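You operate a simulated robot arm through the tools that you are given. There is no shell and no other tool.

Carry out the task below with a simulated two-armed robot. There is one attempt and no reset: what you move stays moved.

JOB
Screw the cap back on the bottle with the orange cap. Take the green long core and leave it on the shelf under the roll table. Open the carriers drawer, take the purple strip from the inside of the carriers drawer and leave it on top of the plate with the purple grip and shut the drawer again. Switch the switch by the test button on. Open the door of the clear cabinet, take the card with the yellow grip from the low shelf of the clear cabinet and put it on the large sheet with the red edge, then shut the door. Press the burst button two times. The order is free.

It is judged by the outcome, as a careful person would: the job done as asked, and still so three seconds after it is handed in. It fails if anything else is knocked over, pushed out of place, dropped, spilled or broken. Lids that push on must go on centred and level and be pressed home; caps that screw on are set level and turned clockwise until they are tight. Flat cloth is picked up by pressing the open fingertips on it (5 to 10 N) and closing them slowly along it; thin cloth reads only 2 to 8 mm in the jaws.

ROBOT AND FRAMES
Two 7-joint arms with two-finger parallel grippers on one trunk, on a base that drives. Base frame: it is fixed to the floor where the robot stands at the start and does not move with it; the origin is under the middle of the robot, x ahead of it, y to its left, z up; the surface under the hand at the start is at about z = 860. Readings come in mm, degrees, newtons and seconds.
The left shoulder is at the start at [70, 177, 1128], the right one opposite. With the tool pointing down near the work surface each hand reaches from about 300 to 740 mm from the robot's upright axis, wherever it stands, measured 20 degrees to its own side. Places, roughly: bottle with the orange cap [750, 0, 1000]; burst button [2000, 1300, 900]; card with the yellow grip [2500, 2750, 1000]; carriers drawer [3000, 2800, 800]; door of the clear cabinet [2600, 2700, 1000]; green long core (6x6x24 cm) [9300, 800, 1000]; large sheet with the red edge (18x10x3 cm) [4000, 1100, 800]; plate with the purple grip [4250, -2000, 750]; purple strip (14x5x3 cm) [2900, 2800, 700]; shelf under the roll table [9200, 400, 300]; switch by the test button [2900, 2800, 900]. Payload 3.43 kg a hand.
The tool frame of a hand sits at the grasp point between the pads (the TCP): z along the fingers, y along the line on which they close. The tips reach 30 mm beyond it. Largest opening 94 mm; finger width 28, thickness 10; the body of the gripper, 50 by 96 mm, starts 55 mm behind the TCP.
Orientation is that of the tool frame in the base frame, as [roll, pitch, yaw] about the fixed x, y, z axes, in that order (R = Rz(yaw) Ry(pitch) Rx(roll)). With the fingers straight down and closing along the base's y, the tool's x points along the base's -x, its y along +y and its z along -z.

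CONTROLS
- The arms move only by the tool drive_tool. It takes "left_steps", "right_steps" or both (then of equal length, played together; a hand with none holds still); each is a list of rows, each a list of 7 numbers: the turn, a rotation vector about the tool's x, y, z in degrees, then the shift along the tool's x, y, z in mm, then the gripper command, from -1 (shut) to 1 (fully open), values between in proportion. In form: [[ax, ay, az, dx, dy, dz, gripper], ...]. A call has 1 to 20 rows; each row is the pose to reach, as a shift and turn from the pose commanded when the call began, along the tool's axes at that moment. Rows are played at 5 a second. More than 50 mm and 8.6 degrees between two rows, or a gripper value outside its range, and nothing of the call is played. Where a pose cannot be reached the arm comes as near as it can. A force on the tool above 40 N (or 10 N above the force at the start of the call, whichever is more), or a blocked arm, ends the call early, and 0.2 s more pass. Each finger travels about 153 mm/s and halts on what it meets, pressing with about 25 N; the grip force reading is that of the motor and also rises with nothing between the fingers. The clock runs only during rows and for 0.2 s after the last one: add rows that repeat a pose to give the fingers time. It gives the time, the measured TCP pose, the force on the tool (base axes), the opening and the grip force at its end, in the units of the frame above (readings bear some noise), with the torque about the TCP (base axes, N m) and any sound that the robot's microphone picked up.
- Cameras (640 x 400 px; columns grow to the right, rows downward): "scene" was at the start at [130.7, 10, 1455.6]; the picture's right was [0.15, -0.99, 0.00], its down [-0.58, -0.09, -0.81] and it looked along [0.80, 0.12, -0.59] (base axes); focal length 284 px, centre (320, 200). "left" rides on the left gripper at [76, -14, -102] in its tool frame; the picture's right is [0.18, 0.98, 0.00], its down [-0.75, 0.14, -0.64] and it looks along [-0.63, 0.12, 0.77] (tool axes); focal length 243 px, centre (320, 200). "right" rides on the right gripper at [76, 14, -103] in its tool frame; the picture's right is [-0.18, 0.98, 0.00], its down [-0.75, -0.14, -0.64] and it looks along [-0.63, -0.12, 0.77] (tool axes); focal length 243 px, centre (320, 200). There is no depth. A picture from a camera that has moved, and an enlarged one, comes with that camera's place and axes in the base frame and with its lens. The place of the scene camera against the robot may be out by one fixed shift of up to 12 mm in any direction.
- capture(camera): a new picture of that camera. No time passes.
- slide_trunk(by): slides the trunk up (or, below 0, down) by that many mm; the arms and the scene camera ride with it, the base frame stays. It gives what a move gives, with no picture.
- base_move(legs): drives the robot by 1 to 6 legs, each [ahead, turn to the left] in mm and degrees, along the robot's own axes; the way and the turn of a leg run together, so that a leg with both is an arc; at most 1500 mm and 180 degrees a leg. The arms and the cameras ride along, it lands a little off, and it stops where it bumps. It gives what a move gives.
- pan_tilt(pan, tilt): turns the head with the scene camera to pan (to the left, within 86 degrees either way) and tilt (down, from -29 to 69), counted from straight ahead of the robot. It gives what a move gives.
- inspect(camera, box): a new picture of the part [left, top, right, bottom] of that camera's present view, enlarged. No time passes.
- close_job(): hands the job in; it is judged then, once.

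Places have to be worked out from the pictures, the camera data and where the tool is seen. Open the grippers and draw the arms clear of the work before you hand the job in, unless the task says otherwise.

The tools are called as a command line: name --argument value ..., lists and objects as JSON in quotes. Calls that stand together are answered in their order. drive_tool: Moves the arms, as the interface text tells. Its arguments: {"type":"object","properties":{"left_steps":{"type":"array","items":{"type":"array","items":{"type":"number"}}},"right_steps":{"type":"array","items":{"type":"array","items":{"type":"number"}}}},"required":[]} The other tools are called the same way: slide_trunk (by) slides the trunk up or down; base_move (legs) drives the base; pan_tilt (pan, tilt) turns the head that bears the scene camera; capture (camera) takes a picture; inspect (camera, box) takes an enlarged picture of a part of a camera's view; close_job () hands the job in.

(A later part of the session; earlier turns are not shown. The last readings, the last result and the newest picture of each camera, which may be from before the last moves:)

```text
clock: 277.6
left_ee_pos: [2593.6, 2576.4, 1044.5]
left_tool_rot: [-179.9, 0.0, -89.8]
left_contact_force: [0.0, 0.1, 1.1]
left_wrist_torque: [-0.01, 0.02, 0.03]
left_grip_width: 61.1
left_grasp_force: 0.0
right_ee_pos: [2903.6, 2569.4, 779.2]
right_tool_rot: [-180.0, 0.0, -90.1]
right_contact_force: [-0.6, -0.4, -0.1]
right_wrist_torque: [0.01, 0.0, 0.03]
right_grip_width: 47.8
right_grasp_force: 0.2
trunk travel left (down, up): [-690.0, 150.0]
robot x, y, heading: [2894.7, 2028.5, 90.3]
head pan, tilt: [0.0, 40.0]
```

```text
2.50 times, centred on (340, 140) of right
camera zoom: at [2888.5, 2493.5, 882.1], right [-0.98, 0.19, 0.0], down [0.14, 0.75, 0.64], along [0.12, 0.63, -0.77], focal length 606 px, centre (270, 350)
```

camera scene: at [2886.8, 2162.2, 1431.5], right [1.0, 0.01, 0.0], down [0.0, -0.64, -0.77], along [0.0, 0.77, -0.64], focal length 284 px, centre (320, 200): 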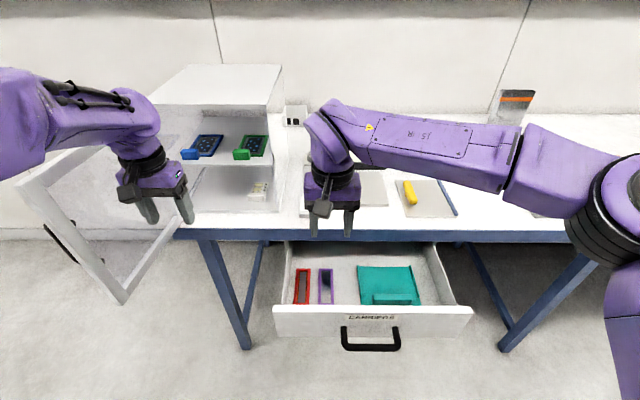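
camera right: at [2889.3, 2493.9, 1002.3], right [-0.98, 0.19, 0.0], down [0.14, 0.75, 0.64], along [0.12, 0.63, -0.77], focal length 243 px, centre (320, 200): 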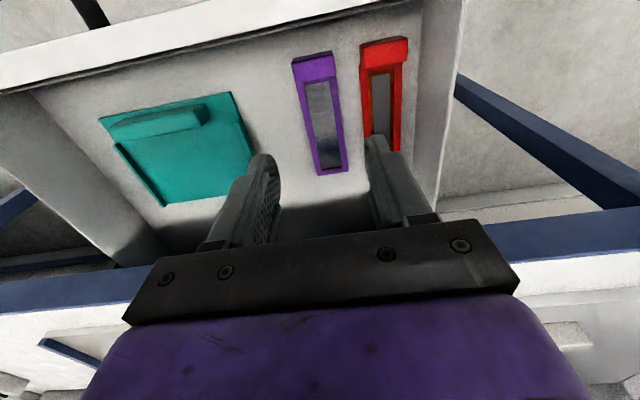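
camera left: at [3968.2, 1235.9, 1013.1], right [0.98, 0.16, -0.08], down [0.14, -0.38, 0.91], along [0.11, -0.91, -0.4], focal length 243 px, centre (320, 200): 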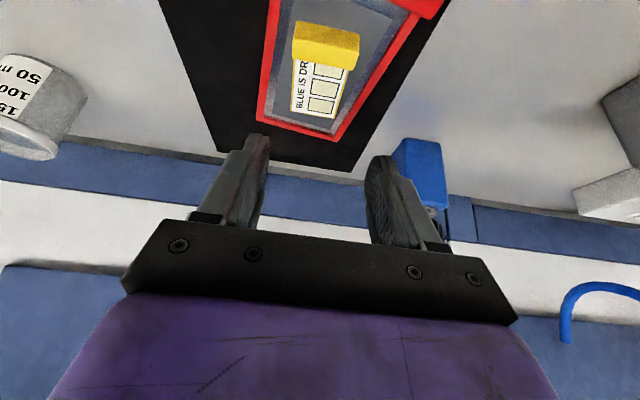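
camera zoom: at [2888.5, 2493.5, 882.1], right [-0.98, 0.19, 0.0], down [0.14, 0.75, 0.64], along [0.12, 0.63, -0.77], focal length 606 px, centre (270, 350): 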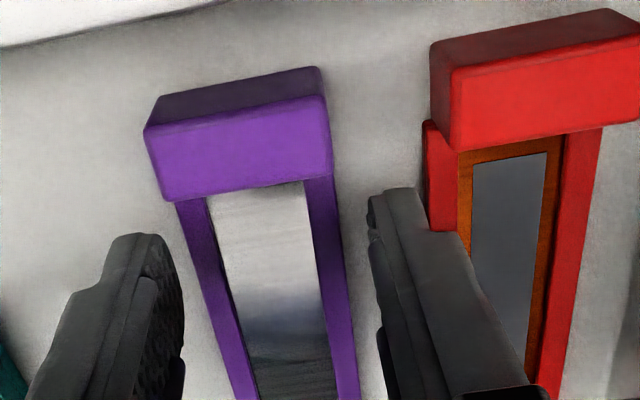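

The tips are now about 12 mm below the frame's top edge. I'll close gently on the strip.

drive_tool --right_steps '[[0, 0, 0, 0, 0, 2, 0.02], [0, 0, 0, 0, 0, 2, -0.1], [0, 0, 0, 0, 0, 2, -0.2], [0, 0, 0, 0, 0, 2, -0.35], [0, 0, 0, 0, 0, 2, -0.5], [0, 0, 0, 0, 0, 2, -0.5]]'

inspect --camera "right" --box '[260, 60, 420, 220]'

```text
clock: 279.1
left_ee_pos: [2592.8, 2576.5, 1044.6]
left_tool_rot: [-180.0, 0.0, -89.8]
left_contact_force: [0.7, 0.5, 0.1]
left_wrist_torque: [0.0, 0.0, 0.0]
left_grip_width: 61.0
left_grasp_force: 0.1
right_ee_pos: [2903.4, 2570.7, 776.9]
right_tool_rot: [-179.9, -0.2, -90.1]
right_contact_force: [-0.6, -0.2, 0.1]
right_wrist_torque: [0.0, 0.01, -0.02]
right_grip_width: 23.6
right_grasp_force: 0.1
trunk travel left (down, up): [-690.0, 150.0]
robot x, y, heading: [2894.7, 2031.5, 90.3]
head pan, tilt: [0.0, 40.0]
```

```text
2.50 times, centred on (340, 140) of right
camera zoom: at [2888.8, 2493.9, 880.4], right [-0.98, 0.19, 0.0], down [0.14, 0.75, 0.64], along [0.12, 0.63, -0.77], focal length 606 px, centre (270, 350)
```

zoom: 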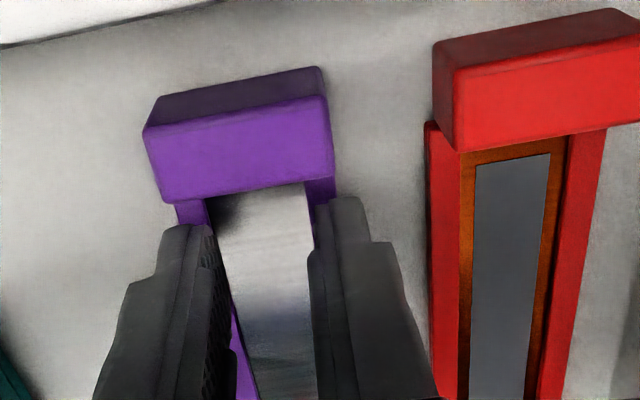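

The fingers passed over the frame, so the drawer floor is deeper than I estimated. I'll reopen and go down further, watching for contact.

drive_tool --right_steps '[[0, 0, 0, 0, 0, -4, -0.2], [0, 0, 0, 0, 0, -4, 0.1], [0, 0, 0, 0, 0, -4, 0.15], [0, 0, 0, 0, 0, 6, 0.15], [0, 0, 0, 0, 0, 13, 0.15], [0, 0, 0, 0, 0, 13, 0.15]]'

inspect --camera "right" --box '[260, 60, 420, 220]'

```text
clock: 280.4
left_ee_pos: [2592.9, 2576.2, 1045.4]
left_tool_rot: [-179.9, 0.1, -89.8]
left_contact_force: [-0.4, 1.0, -0.6]
left_wrist_torque: [0.0, -0.01, 0.02]
left_grip_width: 61.2
left_grasp_force: 0.1
right_ee_pos: [2905.4, 2570.7, 763.7]
right_tool_rot: [-179.9, -0.1, -90.1]
right_contact_force: [1.0, -0.1, 0.4]
right_wrist_torque: [-0.01, -0.02, -0.01]
right_grip_width: 53.8
right_grasp_force: 0.0
trunk travel left (down, up): [-690.0, 150.0]
robot x, y, heading: [2892.6, 2029.7, 90.4]
head pan, tilt: [0.0, 40.0]
```

```text
2.50 times, centred on (340, 140) of right
camera zoom: at [2889.4, 2494.5, 866.9], right [-0.98, 0.19, 0.0], down [0.14, 0.75, 0.64], along [0.12, 0.63, -0.77], focal length 606 px, centre (270, 350)
```

zoom: 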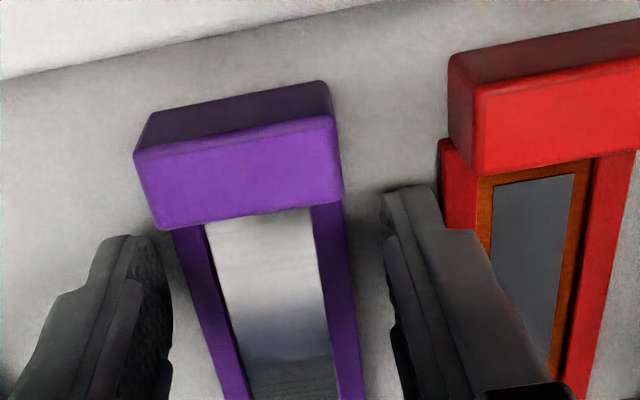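

Shadows show the tips nearing the floor. A few more mm, carefully.

drive_tool --right_steps '[[0, 0, 0, 0, 0, 3, 0.15], [0, 0, 0, 0, 0, 6, 0.15], [0, 0, 0, 0, 0, 9, 0.15], [0, 0, 0, 0, 0, 12, 0.15], [0, 0, 0, 0, 0, 12, 0.15]]'

inspect --camera "right" --box '[260, 60, 420, 220]'

```text
clock: 281.4
left_ee_pos: [2593.9, 2576.2, 1045.9]
left_tool_rot: [-179.8, 0.2, -89.8]
left_contact_force: [-0.6, 0.4, 0.5]
left_wrist_torque: [-0.03, -0.02, 0.02]
left_grip_width: 61.0
left_grasp_force: 0.1
right_ee_pos: [2903.1, 2572.3, 758.4]
right_tool_rot: [179.8, 0.6, -90.3]
right_contact_force: [1.1, -0.4, 27.0]
right_wrist_torque: [-0.38, -0.86, 0.25]
right_grip_width: 54.9
right_grasp_force: 0.7
trunk travel left (down, up): [-690.0, 150.0]
robot x, y, heading: [2892.4, 2031.0, 90.0]
head pan, tilt: [0.0, 40.0]
stopped in row 4 (right hand): the force on the tool passed its limit at 44 N (the readings are from after the stop); the commanded pose is now the measured one
```

```text
2.50 times, centred on (340, 140) of right
camera zoom: at [2888.7, 2496.4, 861.9], right [-0.98, 0.19, 0.01], down [0.15, 0.75, 0.65], along [0.12, 0.64, -0.76], focal length 606 px, centre (270, 350)
```

zoom: 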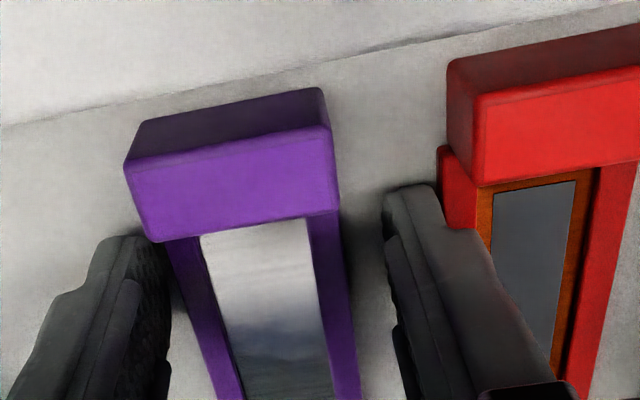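

The tips have reached the floor. I'll rise 2 mm and close on the strip.

drive_tool --right_steps '[[0, 0, 0, 0, 0, -2, 0.15], [0, 0, 0, 0, 0, -2.5, 0.05], [0, 0, 0, 0, 0, -2.5, -0.05], [0, 0, 0, 0, 0, -2.5, -0.15], [0, 0, 0, 0, 0, -2.5, -0.3], [0, 0, 0, 0, 0, -2.5, -0.3]]'

inspect --camera "right" --box '[260, 60, 420, 220]'

```text
clock: 282.8
left_ee_pos: [2593.4, 2575.5, 1045.7]
left_tool_rot: [-179.9, 0.2, -89.8]
left_contact_force: [-0.1, 0.3, -0.1]
left_wrist_torque: [0.01, 0.02, 0.0]
left_grip_width: 61.2
left_grasp_force: 0.0
right_ee_pos: [2905.6, 2572.0, 757.7]
right_tool_rot: [179.9, 0.3, -90.2]
right_contact_force: [8.8, -0.4, 12.6]
right_wrist_torque: [-0.25, -0.63, 0.09]
right_grip_width: 41.3
right_grasp_force: 25.4
trunk travel left (down, up): [-690.0, 150.0]
robot x, y, heading: [2894.7, 2028.8, 90.1]
head pan, tilt: [0.0, 40.0]
```

```text
2.50 times, centred on (340, 140) of right
camera zoom: at [2890.1, 2495.4, 862.0], right [-0.98, 0.19, 0.0], down [0.15, 0.75, 0.65], along [0.12, 0.64, -0.76], focal length 606 px, centre (270, 350)
```

zoom: 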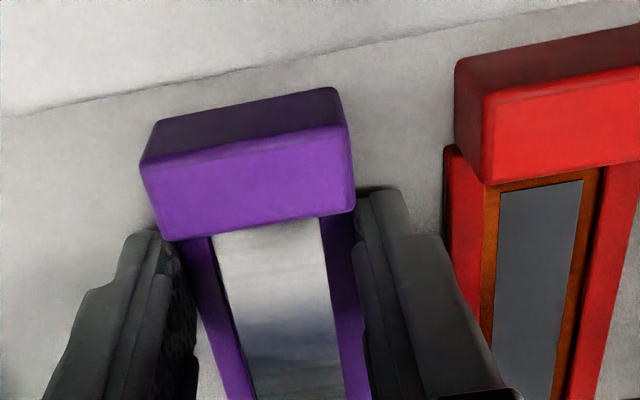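

The jaws stopped at 41 mm with grip force, so the strip is held. I'll lift a little and verify.

drive_tool --right_steps '[[0, 0, 0, 0, 0, -6, -0.4], [0, 0, 0, 0, 0, -15, -0.4], [0, 0, 0, 0, 0, -30, -0.4], [0, 0, 0, 0, 0, -30, -0.4]]'

capture --camera "right"

inspect --camera "scene" --box '[270, 230, 390, 330]'

```text
clock: 283.8
left_ee_pos: [2592.8, 2576.3, 1044.6]
left_tool_rot: [-179.9, 0.2, -89.8]
left_contact_force: [0.9, -0.2, 0.8]
left_wrist_torque: [0.01, -0.01, -0.03]
left_grip_width: 61.1
left_grasp_force: 0.1
right_ee_pos: [2904.2, 2572.1, 788.6]
right_tool_rot: [179.9, 0.3, -90.2]
right_contact_force: [0.0, -0.4, -0.8]
right_wrist_torque: [-0.01, 0.0, -0.01]
right_grip_width: 41.4
right_grasp_force: 25.3
trunk travel left (down, up): [-690.0, 150.0]
robot x, y, heading: [2892.3, 2030.9, 90.2]
head pan, tilt: [0.0, 40.0]
```

```text
taken
camera right: at [2888.3, 2496.1, 892.3], right [-0.98, 0.19, 0.0], down [0.14, 0.75, 0.65], along [0.12, 0.63, -0.76], focal length 243 px, centre (320, 200)
```

right: 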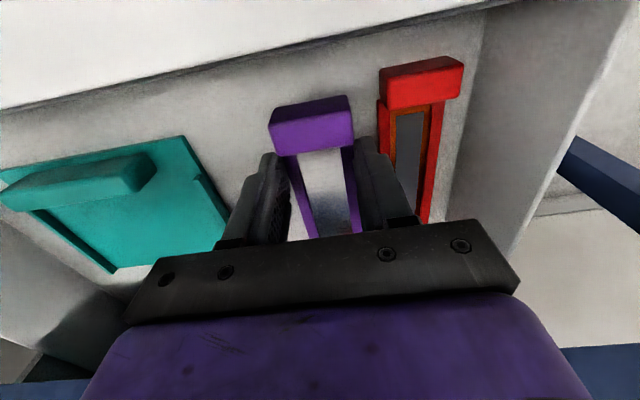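

```text
4.00 times, centred on (330, 280) of scene
camera zoom: at [2886.8, 2162.0, 1431.5], right [1.0, 0.01, 0.0], down [0.0, -0.64, -0.77], along [0.0, 0.77, -0.64], focal length 1137 px, centre (280, -120)
```

zoom: 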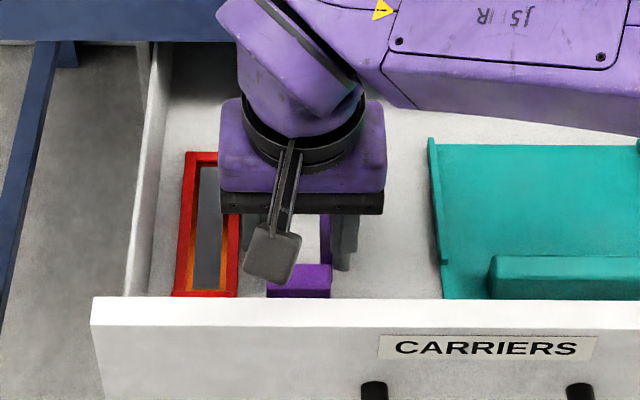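

The strip is held level. I'll ease 25 mm toward me so its rear end clears the table edge, then raise it well above the drawer.

drive_tool --right_steps '[[0, 0, 0, 10, 0, -8, -0.4], [0, 0, 0, 20, 0, -14, -0.4], [0, 0, 0, 26, 0, -25, -0.4], [0, 0, 0, 28, 0, -60, -0.4], [0, 0, 0, 30, 0, -100, -0.4], [0, 0, 0, 40, 0, -140, -0.4], [0, 0, 0, 70, 0, -170, -0.4], [0, 0, 0, 105, 0, -200, -0.4], [0, 0, 0, 140, -20, -220, -0.4]]'

capture --camera "scene"

capture --camera "right"

```text
clock: 285.8
left_ee_pos: [2594.1, 2576.8, 1045.4]
left_tool_rot: [-180.0, 0.2, -89.9]
left_contact_force: [-0.6, -0.4, 0.4]
left_wrist_torque: [0.01, 0.04, 0.0]
left_grip_width: 61.1
left_grasp_force: 0.1
right_ee_pos: [2926.3, 2430.2, 1008.0]
right_tool_rot: [179.8, 0.4, -90.3]
right_contact_force: [-0.2, 0.4, -0.2]
right_wrist_torque: [-0.02, -0.01, -0.01]
right_grip_width: 41.4
right_grasp_force: 25.3
trunk travel left (down, up): [-690.0, 150.0]
robot x, y, heading: [2892.5, 2031.1, 90.1]
head pan, tilt: [0.0, 40.0]
```

```text
taken
camera scene: at [2888.9, 2160.1, 1431.7], right [1.0, 0.01, 0.0], down [0.0, -0.64, -0.77], along [-0.01, 0.77, -0.64], focal length 284 px, centre (320, 200)
```

scene: 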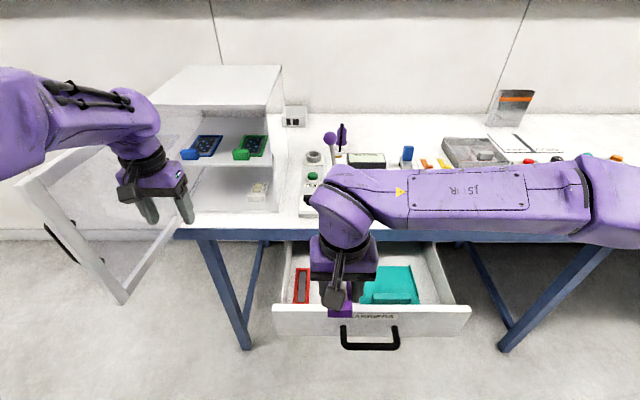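

```text
taken
camera right: at [2911.4, 2354.2, 1109.9], right [-0.98, 0.19, 0.0], down [0.15, 0.75, 0.65], along [0.12, 0.64, -0.76], focal length 243 px, centre (320, 200)
```

right: 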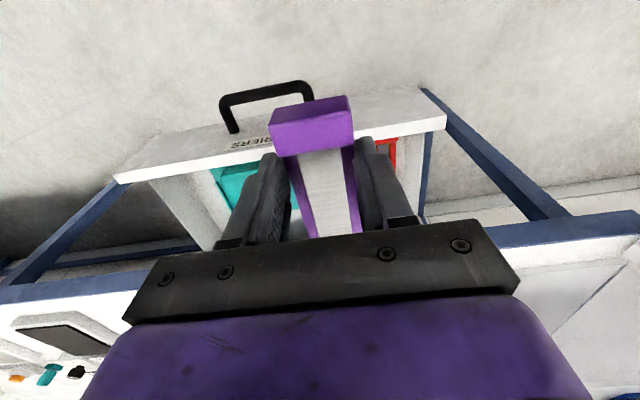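

The strip is safely held in the right hand. I'll move it aside and bring the closed left fingers down in front of the drawer face to push it shut.

drive_tool --right_steps '[[0, 0, 0, 10, -40, 0, -0.4], [0, 0, 0, 20, -80, 0, -0.4], [0, 0, 0, 35, -120, 0, -0.4], [0, 0, 0, 50, -160, 0, -0.4], [0, 0, 0, 60, -190, 0, -0.4], [0, 0, 0, 60, -190, 0, -0.4], [0, 0, 0, 60, -190, 0, -0.4], [0, 0, 0, 60, -190, 0, -0.4], [0, 0, 0, 60, -190, 0, -0.4], [0, 0, 0, 60, -190, 0, -0.4]]' --left_steps '[[0, 0, 0, 30, 0, 0, 0.3], [0, 0, 0, 70, -5, 0, 0], [0, 0, 0, 110, -10, 0, -0.5], [0, 0, 0, 140, -30, 0, -1], [0, 0, 0, 150, -70, 0, -1], [0, 0, 0, 150, -115, 0, -1], [0, 0, 0, 150, -155, 0, -1], [0, 0, 0, 150, -195, 0, -1], [0, 0, 0, 150, -230, 0, -1], [0, 0, 0, 150, -230, 0, -1]]'

capture --camera "left"

capture --camera "scene"

```text
clock: 288.0
left_ee_pos: [2826.9, 2428.4, 1045.1]
left_tool_rot: [-180.0, 0.0, -89.8]
left_contact_force: [0.8, 0.9, -0.4]
left_wrist_torque: [0.0, 0.05, -0.01]
left_grip_width: 0.0
left_grasp_force: 24.6
left hand out of reach, approached as far as the arm can: row 4, 5, 6, 7
right_ee_pos: [3115.2, 2369.6, 1006.1]
right_tool_rot: [179.9, 0.2, -90.2]
right_contact_force: [0.1, 0.1, -0.1]
right_wrist_torque: [-0.03, 0.04, 0.0]
right_grip_width: 41.3
right_grasp_force: 24.8
trunk travel left (down, up): [-690.0, 150.0]
robot x, y, heading: [2894.1, 2032.3, 90.5]
head pan, tilt: [0.0, 40.0]
```

```text
taken
camera left: at [2841.6, 2351.3, 1147.9], right [-0.98, -0.19, 0.0], down [-0.14, 0.75, 0.64], along [-0.12, 0.63, -0.77], focal length 243 px, centre (320, 200)
```

left: 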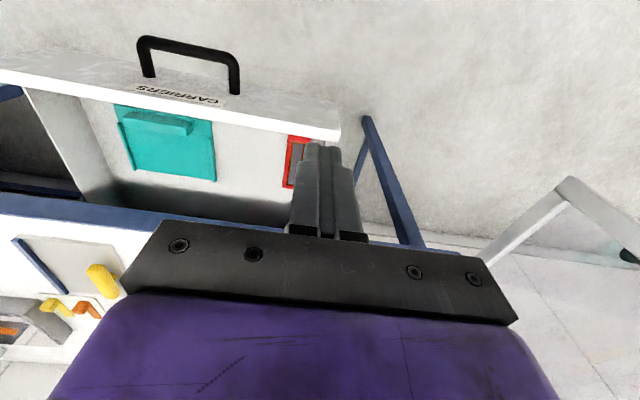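

```text
taken
camera scene: at [2890.2, 2162.9, 1431.4], right [1.0, 0.01, 0.0], down [0.0, -0.64, -0.77], along [-0.01, 0.77, -0.64], focal length 284 px, centre (320, 200)
```

scene: 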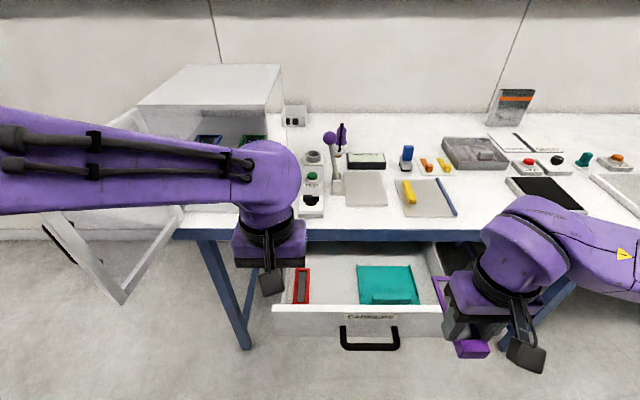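

The drawer's left end is at x ≈ 2794, front face at y ≈ 2473. I'll move to x = 2862 and lower in front of the face.

drive_tool --left_steps '[[0, 0, 0, 5, -18, 30, -1], [0, 0, 0, 10, -35, 70, -1], [0, 0, 0, 10, -35, 110, -1], [0, 0, 0, 10, -35, 150, -1], [0, 0, 0, 10, -35, 190, -1], [0, 0, 0, 10, -35, 215, -1], [0, 0, 0, 10, -35, 215, -1]]'

capture --camera "left"

capture --camera "scene"

```text
clock: 289.6
left_ee_pos: [2864.1, 2428.2, 844.9]
left_tool_rot: [-176.9, 0.7, -87.9]
left_contact_force: [-0.4, 0.1, 0.7]
left_wrist_torque: [-0.01, 0.03, -0.03]
left_grip_width: 0.0
left_grasp_force: 25.1
right_ee_pos: [3116.1, 2370.5, 1005.6]
right_tool_rot: [179.9, 0.2, -90.1]
right_contact_force: [0.0, -0.2, -0.7]
right_wrist_torque: [0.0, -0.01, 0.04]
right_grip_width: 41.2
right_grasp_force: 25.6
trunk travel left (down, up): [-690.0, 150.0]
robot x, y, heading: [2893.6, 2033.6, 90.2]
head pan, tilt: [0.0, 40.0]
```

```text
taken
camera left: at [2874.8, 2350.4, 947.9], right [-0.97, -0.22, -0.05], down [-0.2, 0.74, 0.64], along [-0.1, 0.64, -0.77], focal length 243 px, centre (320, 200)
```

left: 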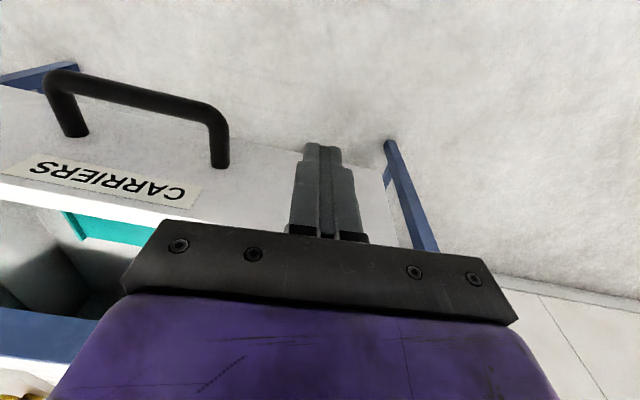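

```text
taken
camera scene: at [2887.9, 2161.5, 1431.5], right [1.0, 0.01, 0.0], down [0.0, -0.64, -0.77], along [-0.01, 0.77, -0.64], focal length 284 px, centre (320, 200)
```

scene: 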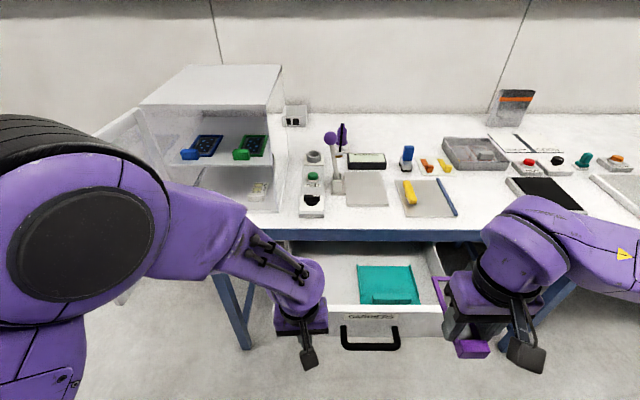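

The hand is in front of the drawer face. I'll tilt the fingers 20° forward so the gripper body stays off the table edge, then push.

drive_tool --left_steps '[[0, -7, 0, 0, 0, 0, -1], [0, -14, 0, 0, 0, 0, -1], [0, -20, 0, 0, 0, 0, -1], [0, -20, 0, -20, 0, 0, -1], [0, -20, 0, -40, 0, 0, -1], [0, -20, 0, -60, 0, 0, -1], [0, -20, 0, -85, 0, 0, -1], [0, -20, 0, -110, 0, 0, -1]]'

capture --camera "scene"

capture --camera "left"

```text
clock: 291.4
left_ee_pos: [2857.4, 2531.1, 828.8]
left_tool_rot: [-179.4, 19.9, -89.1]
left_contact_force: [-0.5, 0.4, -0.6]
left_wrist_torque: [-0.01, 0.0, 0.01]
left_grip_width: 0.1
left_grasp_force: 25.1
right_ee_pos: [3114.9, 2371.2, 1007.1]
right_tool_rot: [179.9, 0.1, -90.1]
right_contact_force: [0.3, -0.3, 0.1]
right_wrist_torque: [-0.02, 0.03, 0.02]
right_grip_width: 41.7
right_grasp_force: 25.2
trunk travel left (down, up): [-690.0, 150.0]
robot x, y, heading: [2894.4, 2029.0, 90.5]
head pan, tilt: [0.0, 40.0]
```

```text
taken
camera scene: at [2887.2, 2163.0, 1431.3], right [1.0, 0.01, 0.0], down [0.0, -0.64, -0.77], along [0.0, 0.77, -0.64], focal length 284 px, centre (320, 200)
```

scene: 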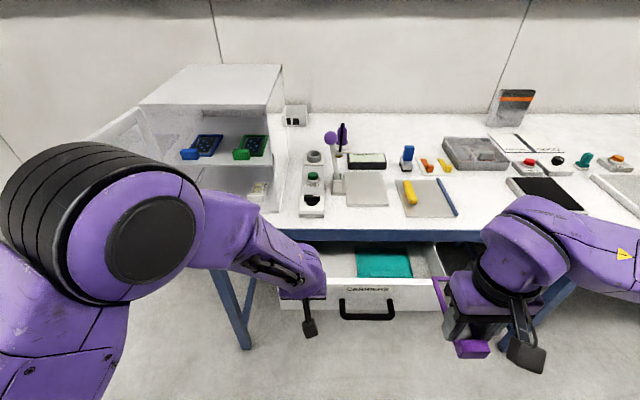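

```text
taken
camera left: at [2872.0, 2423.6, 901.8], right [-0.98, -0.18, -0.07], down [-0.15, 0.49, 0.86], along [-0.12, 0.85, -0.51], focal length 243 px, centre (320, 200)
```

left: 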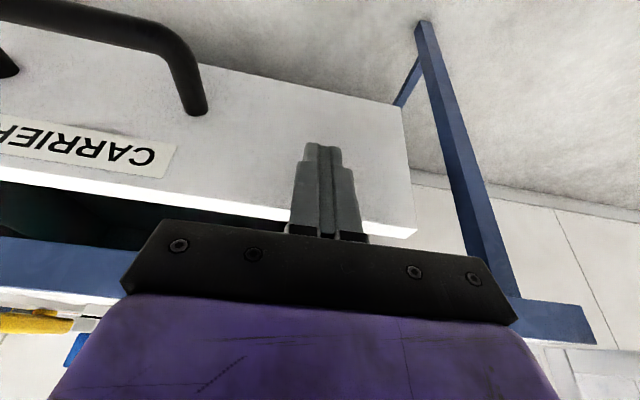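

The drawer is sliding in. I'll keep pushing until it stops.

drive_tool --left_steps '[[0, 0, 0, -23, 0, 6, -1], [0, 0, 0, -46, 0, 13, -1], [0, 0, 0, -70, 0, 20, -1], [0, 0, 0, -90, 0, 26, -1], [0, 0, 0, -105, 0, 31, -1], [0, 0, 0, -115, 0, 34, -1], [0, 0, 0, -125, 0, 37, -1]]'

capture --camera "scene"

capture --camera "left"

```text
clock: 293.0
left_ee_pos: [2857.8, 2659.8, 837.8]
left_tool_rot: [-179.9, 20.0, -89.9]
left_contact_force: [-1.1, 0.0, -0.5]
left_wrist_torque: [-0.03, 0.0, 0.0]
left_grip_width: 0.1
left_grasp_force: 25.2
right_ee_pos: [3114.8, 2370.9, 1007.0]
right_tool_rot: [179.9, 0.3, -90.2]
right_contact_force: [-0.9, -0.2, -1.0]
right_wrist_torque: [-0.03, -0.03, 0.02]
right_grip_width: 41.3
right_grasp_force: 24.9
trunk travel left (down, up): [-690.0, 150.0]
robot x, y, heading: [2893.4, 2033.5, 90.4]
head pan, tilt: [0.0, 40.0]
```

```text
taken
camera scene: at [2887.1, 2162.3, 1431.5], right [1.0, 0.01, 0.0], down [0.0, -0.64, -0.77], along [0.0, 0.77, -0.64], focal length 284 px, centre (320, 200)
```

scene: 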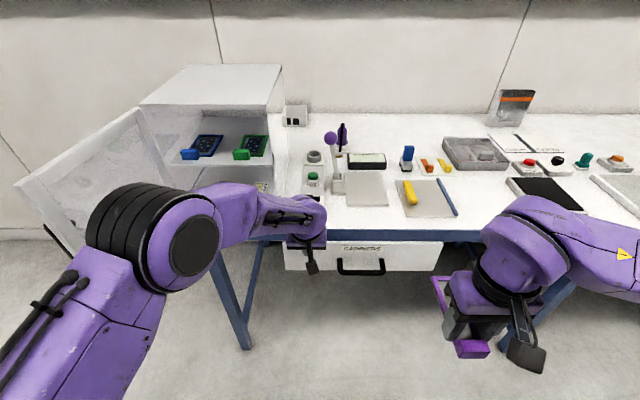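

```text
taken
camera left: at [2873.1, 2552.1, 910.4], right [-0.98, -0.18, -0.06], down [-0.14, 0.49, 0.86], along [-0.12, 0.86, -0.5], focal length 243 px, centre (320, 200)
```

left: 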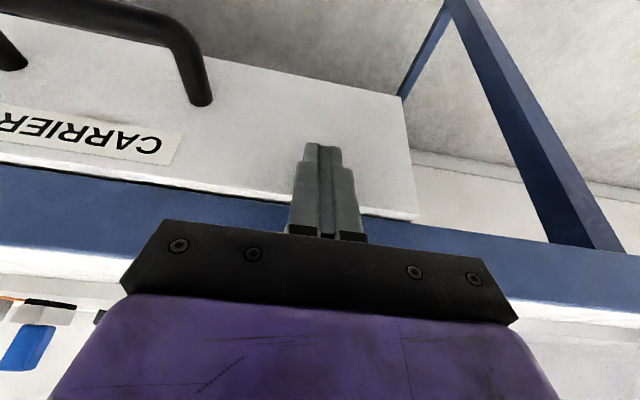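

It looks nearly shut, but there's no end-stop force yet. I'll push on in small steps until it resists.

drive_tool --left_steps '[[0, 0, 0, -5, 0, 1.8, -1], [0, 0, 0, -10, 0, 3.6, -1], [0, 0, 0, -15, 0, 5.4, -1], [0, 0, 0, -20, 0, 7.2, -1]]'

inspect --camera "left" --box '[0, 60, 440, 300]'

inspect --camera "scene" --box '[260, 210, 460, 300]'

```text
clock: 294.0
left_ee_pos: [2857.5, 2677.9, 838.8]
left_tool_rot: [-179.9, 20.2, -89.8]
left_contact_force: [0.0, -4.0, 0.7]
left_wrist_torque: [-0.06, 0.04, 0.02]
left_grip_width: 0.1
left_grasp_force: 25.0
right_ee_pos: [3114.0, 2370.0, 1006.7]
right_tool_rot: [179.9, 0.2, -90.2]
right_contact_force: [0.3, -0.4, -0.7]
right_wrist_torque: [0.0, 0.04, -0.02]
right_grip_width: 41.2
right_grasp_force: 25.3
trunk travel left (down, up): [-690.0, 150.0]
robot x, y, heading: [2893.3, 2031.3, 90.3]
head pan, tilt: [0.0, 40.0]
```

```text
1.45 times, centred on (220, 180) of left
camera zoom: at [2872.5, 2571.3, 910.1], right [-0.98, -0.18, -0.06], down [-0.14, 0.49, 0.86], along [-0.12, 0.86, -0.5], focal length 353 px, centre (466, 229)
```

zoom: 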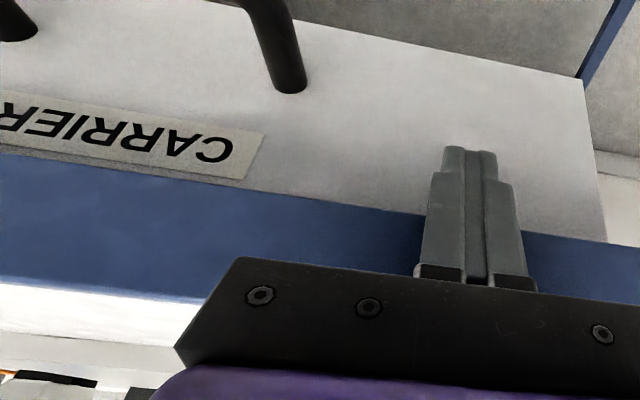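

```text
3.20 times, centred on (360, 255) of scene
camera zoom: at [2887.0, 2160.9, 1431.6], right [1.0, 0.01, 0.0], down [0.0, -0.64, -0.77], along [0.0, 0.77, -0.64], focal length 910 px, centre (192, 24)
```

zoom: 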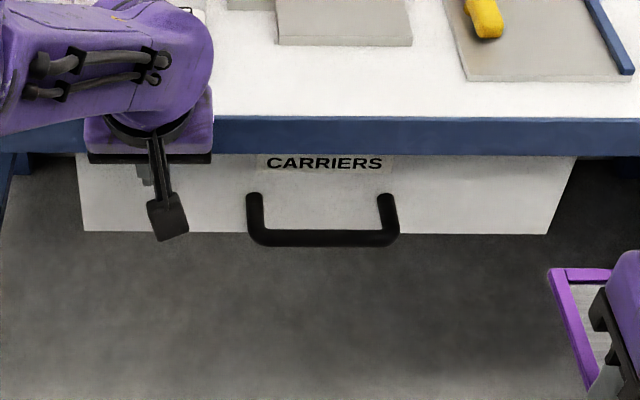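

The face is now tucked under the apron as it was originally, with 4 N resistance. One small extra push to be sure it's fully home.

drive_tool --left_steps '[[0, 0, 0, -3, 0, 1, -1], [0, 0, 0, -5, 0, 2, -1], [0, 0, 0, -5, 0, 2, -1]]'

inspect --camera "scene" --box '[260, 210, 460, 300]'

```text
clock: 294.8
left_ee_pos: [2857.8, 2678.9, 838.4]
left_tool_rot: [-179.9, 20.0, -89.8]
left_contact_force: [-4.8, -33.9, -4.7]
left_wrist_torque: [-0.96, 0.04, 0.06]
left_grip_width: 0.1
left_grasp_force: 24.9
right_ee_pos: [3113.0, 2366.6, 1008.0]
right_tool_rot: [179.9, 0.6, -90.2]
right_contact_force: [-0.2, 1.0, -0.8]
right_wrist_torque: [-0.01, 0.04, -0.01]
right_grip_width: 41.4
right_grasp_force: 24.9
trunk travel left (down, up): [-690.0, 150.0]
robot x, y, heading: [2894.9, 2031.2, 90.4]
head pan, tilt: [0.0, 40.0]
```

```text
3.20 times, centred on (360, 255) of scene
camera zoom: at [2885.8, 2155.6, 1432.0], right [1.0, 0.01, 0.0], down [0.0, -0.64, -0.77], along [0.0, 0.77, -0.64], focal length 910 px, centre (192, 24)
```

zoom: 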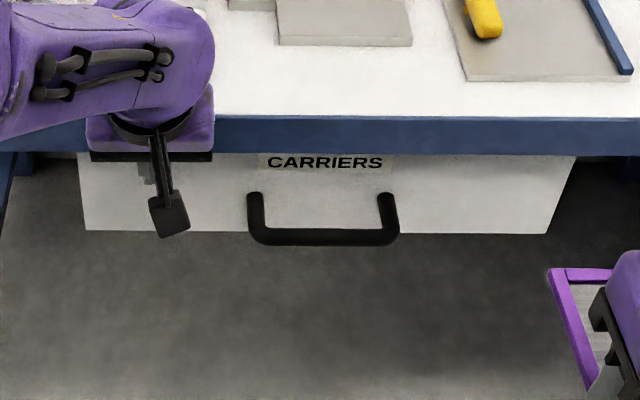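

The drawer is fully shut (34 N end stop). I'll withdraw the left hand, raise it and level it, ready to close the cabinet door.

drive_tool --left_steps '[[0, 0, 0, 35, 0, -13, -1], [0, 0, 0, 75, 0, -27, -1], [0, 0, 0, 115, 0, -42, -1], [0, 5, 0, 125, 10, -70, -1], [0, 10, 0, 120, 30, -115, -1], [0, 15, 0, 108, 60, -155, -1], [0, 20, 0, 95, 95, -195, -1], [0, 20, 0, 82, 135, -232, -1], [0, 20, 0, 70, 170, -268, -1], [0, 20, 0, 60, 205, -300, -1], [0, 20, 0, 60, 205, -300, -1]]'

capture --camera "scene"

```text
refused: row 6 steps farther than a row can; nothing moved
```

```text
taken
camera scene: at [2885.8, 2155.6, 1432.0], right [1.0, 0.01, 0.0], down [0.0, -0.64, -0.77], along [0.0, 0.77, -0.64], focal length 284 px, centre (320, 200)
```

scene: 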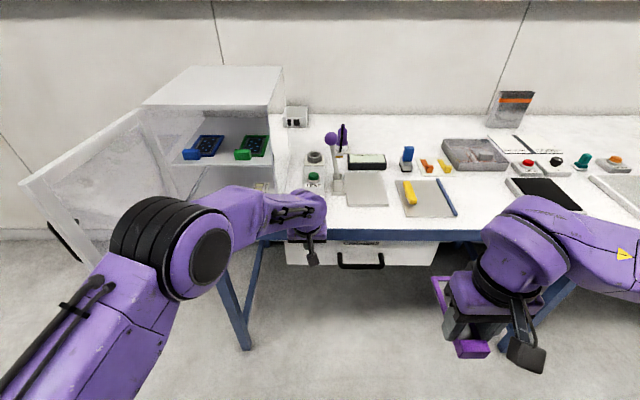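

One step was too long, so I'll split the retreat into shorter steps.

drive_tool --left_steps '[[0, 0, 0, 35, 0, -13, -1], [0, 0, 0, 75, 0, -27, -1], [0, 0, 0, 115, 0, -42, -1], [0, 5, 0, 125, 5, -72, -1], [0, 10, 0, 120, 20, -108, -1], [0, 15, 0, 108, 40, -142, -1], [0, 20, 0, 96, 65, -175, -1], [0, 20, 0, 84, 92, -205, -1], [0, 20, 0, 72, 120, -235, -1], [0, 20, 0, 66, 150, -262, -1], [0, 20, 0, 60, 180, -285, -1], [0, 20, 0, 60, 205, -300, -1]]'

capture --camera "scene"

capture --camera "left"

```text
clock: 297.4
left_ee_pos: [2650.3, 2527.5, 1098.7]
left_tool_rot: [-179.8, 0.1, -89.8]
left_contact_force: [-0.4, 0.5, 0.3]
left_wrist_torque: [0.02, -0.04, 0.02]
left_grip_width: 0.0
left_grasp_force: 24.7
right_ee_pos: [3113.4, 2370.2, 1006.0]
right_tool_rot: [180.0, 0.3, -90.2]
right_contact_force: [-0.6, 0.6, 0.4]
right_wrist_torque: [-0.03, 0.01, 0.0]
right_grip_width: 41.5
right_grasp_force: 24.5
trunk travel left (down, up): [-690.0, 150.0]
robot x, y, heading: [2894.5, 2031.7, 90.3]
head pan, tilt: [0.0, 40.0]
```

```text
taken
camera scene: at [2886.1, 2161.1, 1431.6], right [1.0, 0.01, 0.0], down [0.0, -0.64, -0.77], along [0.0, 0.77, -0.64], focal length 284 px, centre (320, 200)
```

scene: 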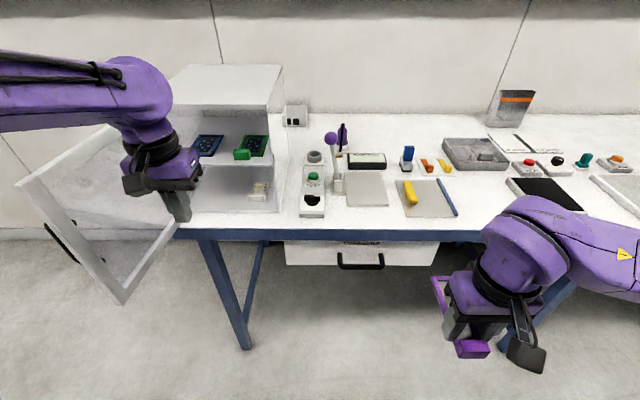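

```text
taken
camera left: at [2665.7, 2450.3, 1202.7], right [-0.98, -0.19, 0.0], down [-0.15, 0.75, 0.64], along [-0.12, 0.63, -0.77], focal length 243 px, centre (320, 200)
```

left: 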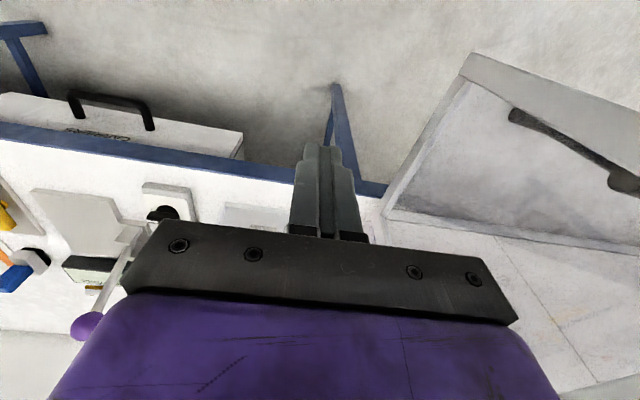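

The door stands about 92° open. I'll move the robot about 240 mm to its left, which brings the left hand to the door's outer side.

base_move --legs '[[-100, 0], [0, 90], [240, 0], [0, -90]]'

capture --camera "scene"

capture --camera "left"

```text
clock: 307.6
left_ee_pos: [2418.6, 2437.1, 1098.8]
left_tool_rot: [-180.0, 0.2, -90.7]
left_contact_force: [-0.5, 0.4, -0.1]
left_wrist_torque: [0.01, 0.03, -0.01]
left_grip_width: 0.0
left_grasp_force: 25.1
right_ee_pos: [2877.5, 2272.1, 1006.5]
right_tool_rot: [179.9, 0.3, -91.1]
right_contact_force: [-0.4, -0.2, 0.0]
right_wrist_torque: [-0.02, 0.01, 0.01]
right_grip_width: 41.5
right_grasp_force: 24.4
trunk travel left (down, up): [-690.0, 150.0]
robot x, y, heading: [2652.9, 1935.1, 89.4]
head pan, tilt: [0.0, 40.0]
```

```text
taken
camera scene: at [2647.0, 2067.0, 1431.5], right [1.0, -0.01, 0.0], down [-0.01, -0.64, -0.77], along [0.01, 0.77, -0.64], focal length 284 px, centre (320, 200)
```

scene: 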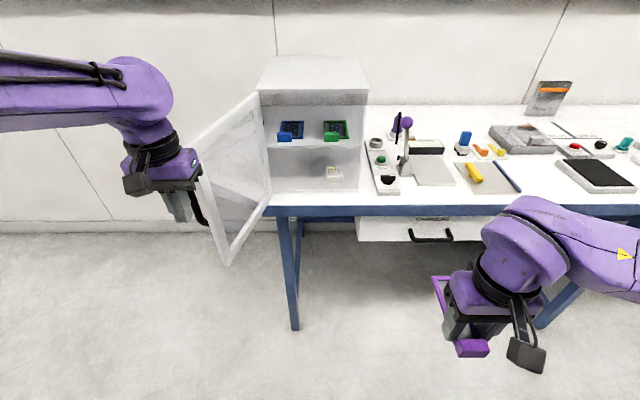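

```text
taken
camera left: at [2431.4, 2359.7, 1202.2], right [-0.99, -0.17, 0.0], down [-0.13, 0.75, 0.64], along [-0.11, 0.63, -0.77], focal length 243 px, centre (320, 200)
```

left: 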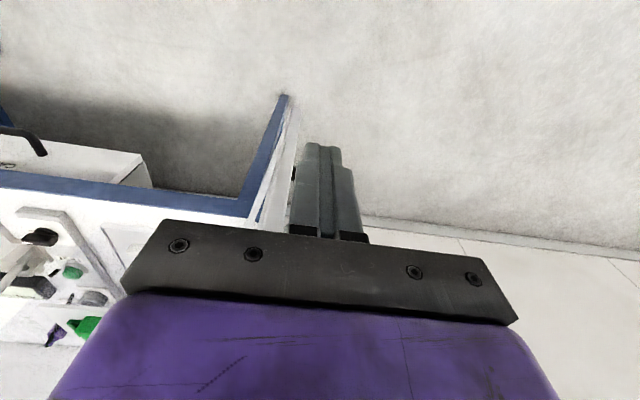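

The left hand is on the outer side of the door. I'll raise it above the handle's height, move in beside the door's free edge and push toward +x.

drive_tool --left_steps '[[0, 0, 0, 0, 5, -35, -1], [0, 0, 0, 0, 8, -66, -1], [0, 0, 0, -35, 8, -66, -1], [0, 0, 0, -72, 8, -66, -1], [0, 0, 0, -72, 8, -66, -1]]'

capture --camera "scene"

capture --camera "left"

```text
clock: 308.8
left_ee_pos: [2409.7, 2508.6, 1166.9]
left_tool_rot: [-179.8, 0.3, -90.7]
left_contact_force: [-0.6, -0.5, -0.6]
left_wrist_torque: [-0.02, -0.01, 0.05]
left_grip_width: 0.3
left_grasp_force: 25.2
right_ee_pos: [2878.1, 2270.2, 1007.5]
right_tool_rot: [179.9, 0.3, -91.0]
right_contact_force: [0.1, -0.4, -0.4]
right_wrist_torque: [0.01, -0.02, 0.03]
right_grip_width: 41.0
right_grasp_force: 25.4
trunk travel left (down, up): [-690.0, 150.0]
robot x, y, heading: [2648.1, 1936.0, 89.4]
head pan, tilt: [0.0, 40.0]
```

```text
taken
camera scene: at [2647.1, 2065.0, 1431.7], right [1.0, -0.01, 0.0], down [-0.01, -0.64, -0.77], along [0.01, 0.77, -0.64], focal length 284 px, centre (320, 200)
```

scene: 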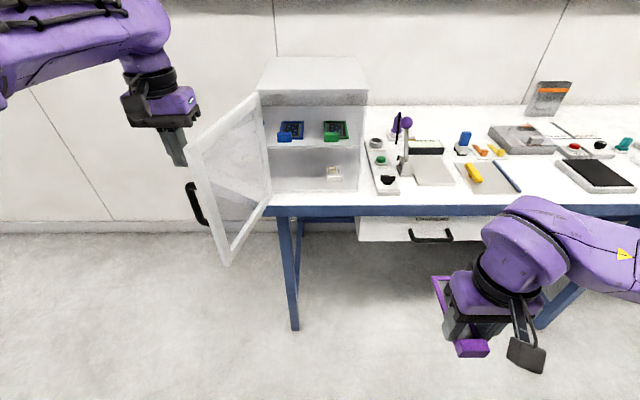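

```text
taken
camera left: at [2423.0, 2431.5, 1271.0], right [-0.99, -0.17, 0.0], down [-0.13, 0.75, 0.64], along [-0.11, 0.63, -0.77], focal length 243 px, centre (320, 200)
```

left: 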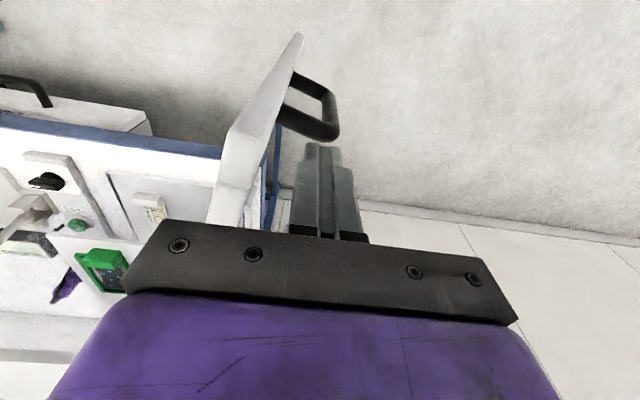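

Now I'll sweep the hand along the door's arc, pushing it toward closed.

drive_tool --left_steps '[[0, 0, 0, -5, -35, 0, -1], [0, 0, 0, -10, -69, 0, -1], [0, 0, 0, -10, -95, 0, -1], [0, 0, 0, -10, -119, 0, -1], [0, 0, 0, -16, -143, 0, -1], [0, 0, 0, -23, -167, 0, -1], [0, 0, 0, -35, -190, 0, -1], [0, 0, 0, -48, -211, 0, -1]]'

capture --camera "scene"

capture --camera "left"

```text
clock: 310.6
left_ee_pos: [2610.6, 2548.7, 1163.7]
left_tool_rot: [-180.0, 0.0, -90.6]
left_contact_force: [0.0, 0.2, 0.9]
left_wrist_torque: [-0.05, -0.01, 0.02]
left_grip_width: 0.1
left_grasp_force: 25.0
left hand out of reach, approached as far as the arm can: row 8
right_ee_pos: [2878.1, 2271.9, 1005.9]
right_tool_rot: [179.9, 0.2, -91.1]
right_contact_force: [0.6, -0.2, -1.1]
right_wrist_torque: [-0.01, -0.01, -0.02]
right_grip_width: 41.4
right_grasp_force: 24.6
trunk travel left (down, up): [-690.0, 150.0]
robot x, y, heading: [2653.3, 1935.4, 89.3]
head pan, tilt: [0.0, 40.0]
```

```text
taken
camera scene: at [2647.6, 2068.2, 1431.4], right [1.0, -0.01, 0.0], down [-0.01, -0.64, -0.77], along [0.01, 0.77, -0.64], focal length 284 px, centre (320, 200)
```

scene: 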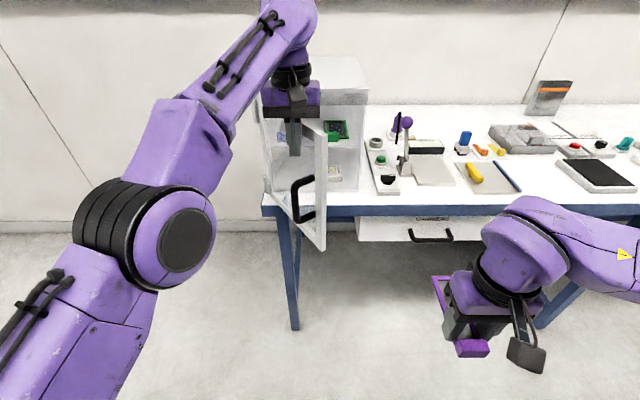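

```text
taken
camera left: at [2624.4, 2472.6, 1267.2], right [-0.99, -0.17, 0.0], down [-0.13, 0.76, 0.64], along [-0.11, 0.63, -0.77], focal length 243 px, centre (320, 200)
```

left: 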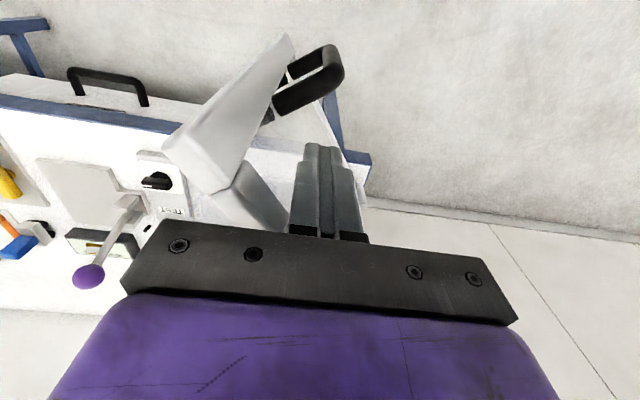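

The door is at about 45°. Driving forward will push it the rest of the way, so I'll go 100 mm first.

base_move --legs '[[100, 0]]'

capture --camera "scene"

capture --camera "left"

```text
clock: 311.7
left_ee_pos: [2611.1, 2647.9, 1165.5]
left_tool_rot: [180.0, 0.2, -90.8]
left_contact_force: [-0.8, 0.7, 0.1]
left_wrist_torque: [-0.02, -0.01, -0.01]
left_grip_width: 0.3
left_grasp_force: 25.2
right_ee_pos: [2877.7, 2371.3, 1006.2]
right_tool_rot: [179.9, 0.4, -91.1]
right_contact_force: [1.4, -1.2, -0.5]
right_wrist_torque: [0.02, -0.02, 0.02]
right_grip_width: 41.3
right_grasp_force: 24.7
trunk travel left (down, up): [-690.0, 150.0]
robot x, y, heading: [2653.1, 2036.5, 89.3]
head pan, tilt: [0.0, 40.0]
```

```text
taken
camera scene: at [2648.2, 2167.0, 1431.6], right [1.0, -0.01, 0.0], down [-0.01, -0.64, -0.77], along [0.01, 0.77, -0.64], focal length 284 px, centre (320, 200)
```

scene: 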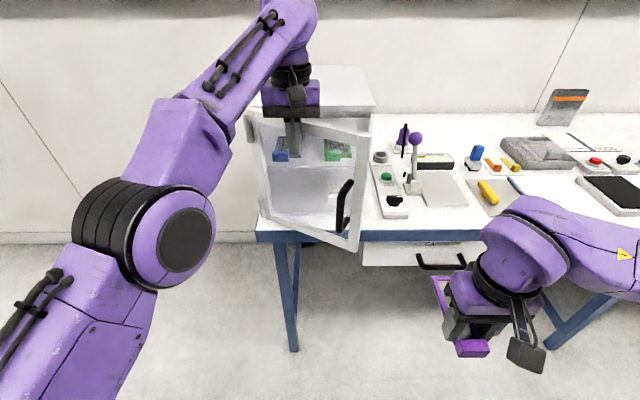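

```text
taken
camera left: at [2624.8, 2571.4, 1268.4], right [-0.99, -0.17, 0.0], down [-0.13, 0.75, 0.64], along [-0.11, 0.63, -0.77], focal length 243 px, centre (320, 200)
```

left: 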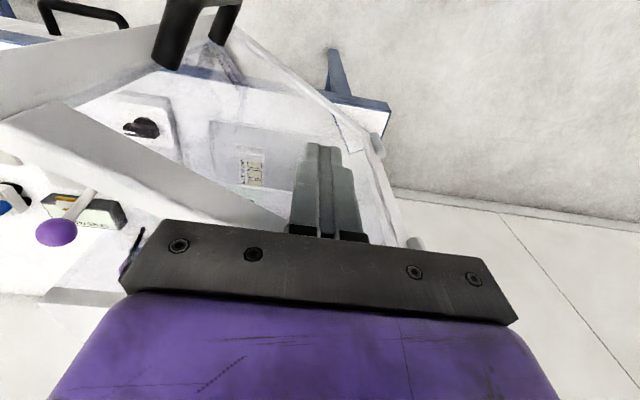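

The door is about 20° open. I'll reposition the hand nearer the free edge for better leverage and push it shut.

drive_tool --left_steps '[[0, 0, 0, 35, 0, 0, -1], [0, 0, 0, 65, -20, 0, -1], [0, 0, 0, 68, -60, 0, -1], [0, 0, 0, 68, -95, 0, -1], [0, 0, 0, 40, -95, 0, -1], [0, 0, 0, 10, -95, 0, -1], [0, 0, 0, -15, -95, 0, -1], [0, 0, 0, -30, -95, 0, -1]]'

capture --camera "scene"

capture --camera "left"

```text
clock: 313.5
left_ee_pos: [2679.3, 2626.9, 1150.2]
left_tool_rot: [-179.8, 0.1, -90.7]
left_contact_force: [0.1, -0.1, 0.2]
left_wrist_torque: [-0.01, 0.02, -0.03]
left_grip_width: 0.0
left_grasp_force: 25.1
left hand out of reach, approached as far as the arm can: row 5, 6, 7, 8
right_ee_pos: [2879.0, 2373.1, 1006.2]
right_tool_rot: [179.9, 0.2, -91.1]
right_contact_force: [-0.5, -0.5, -0.3]
right_wrist_torque: [-0.05, 0.03, -0.01]
right_grip_width: 41.4
right_grasp_force: 24.9
trunk travel left (down, up): [-690.0, 150.0]
robot x, y, heading: [2651.7, 2037.5, 89.6]
head pan, tilt: [0.0, 40.0]
```

```text
taken
camera scene: at [2648.5, 2168.6, 1431.4], right [1.0, -0.01, 0.0], down [-0.01, -0.64, -0.77], along [0.01, 0.77, -0.64], focal length 284 px, centre (320, 200)
```

scene: 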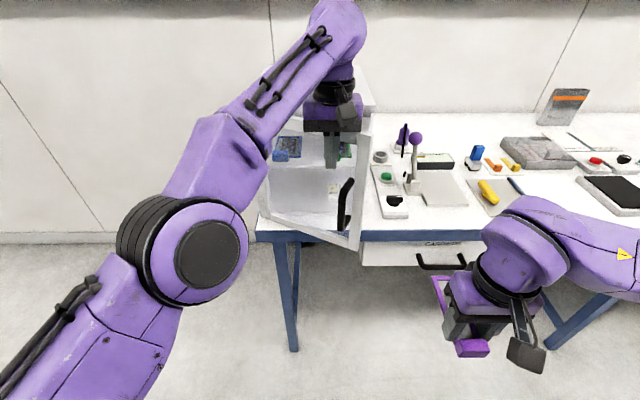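

```text
taken
camera left: at [2692.9, 2548.8, 1253.4], right [-0.99, -0.17, 0.0], down [-0.13, 0.75, 0.64], along [-0.11, 0.63, -0.77], focal length 243 px, centre (320, 200)
```

left: 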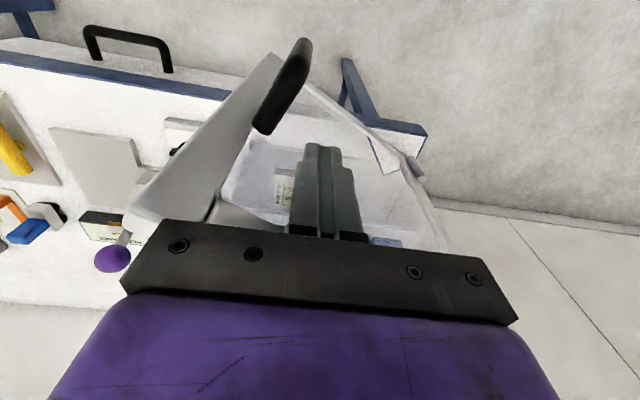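

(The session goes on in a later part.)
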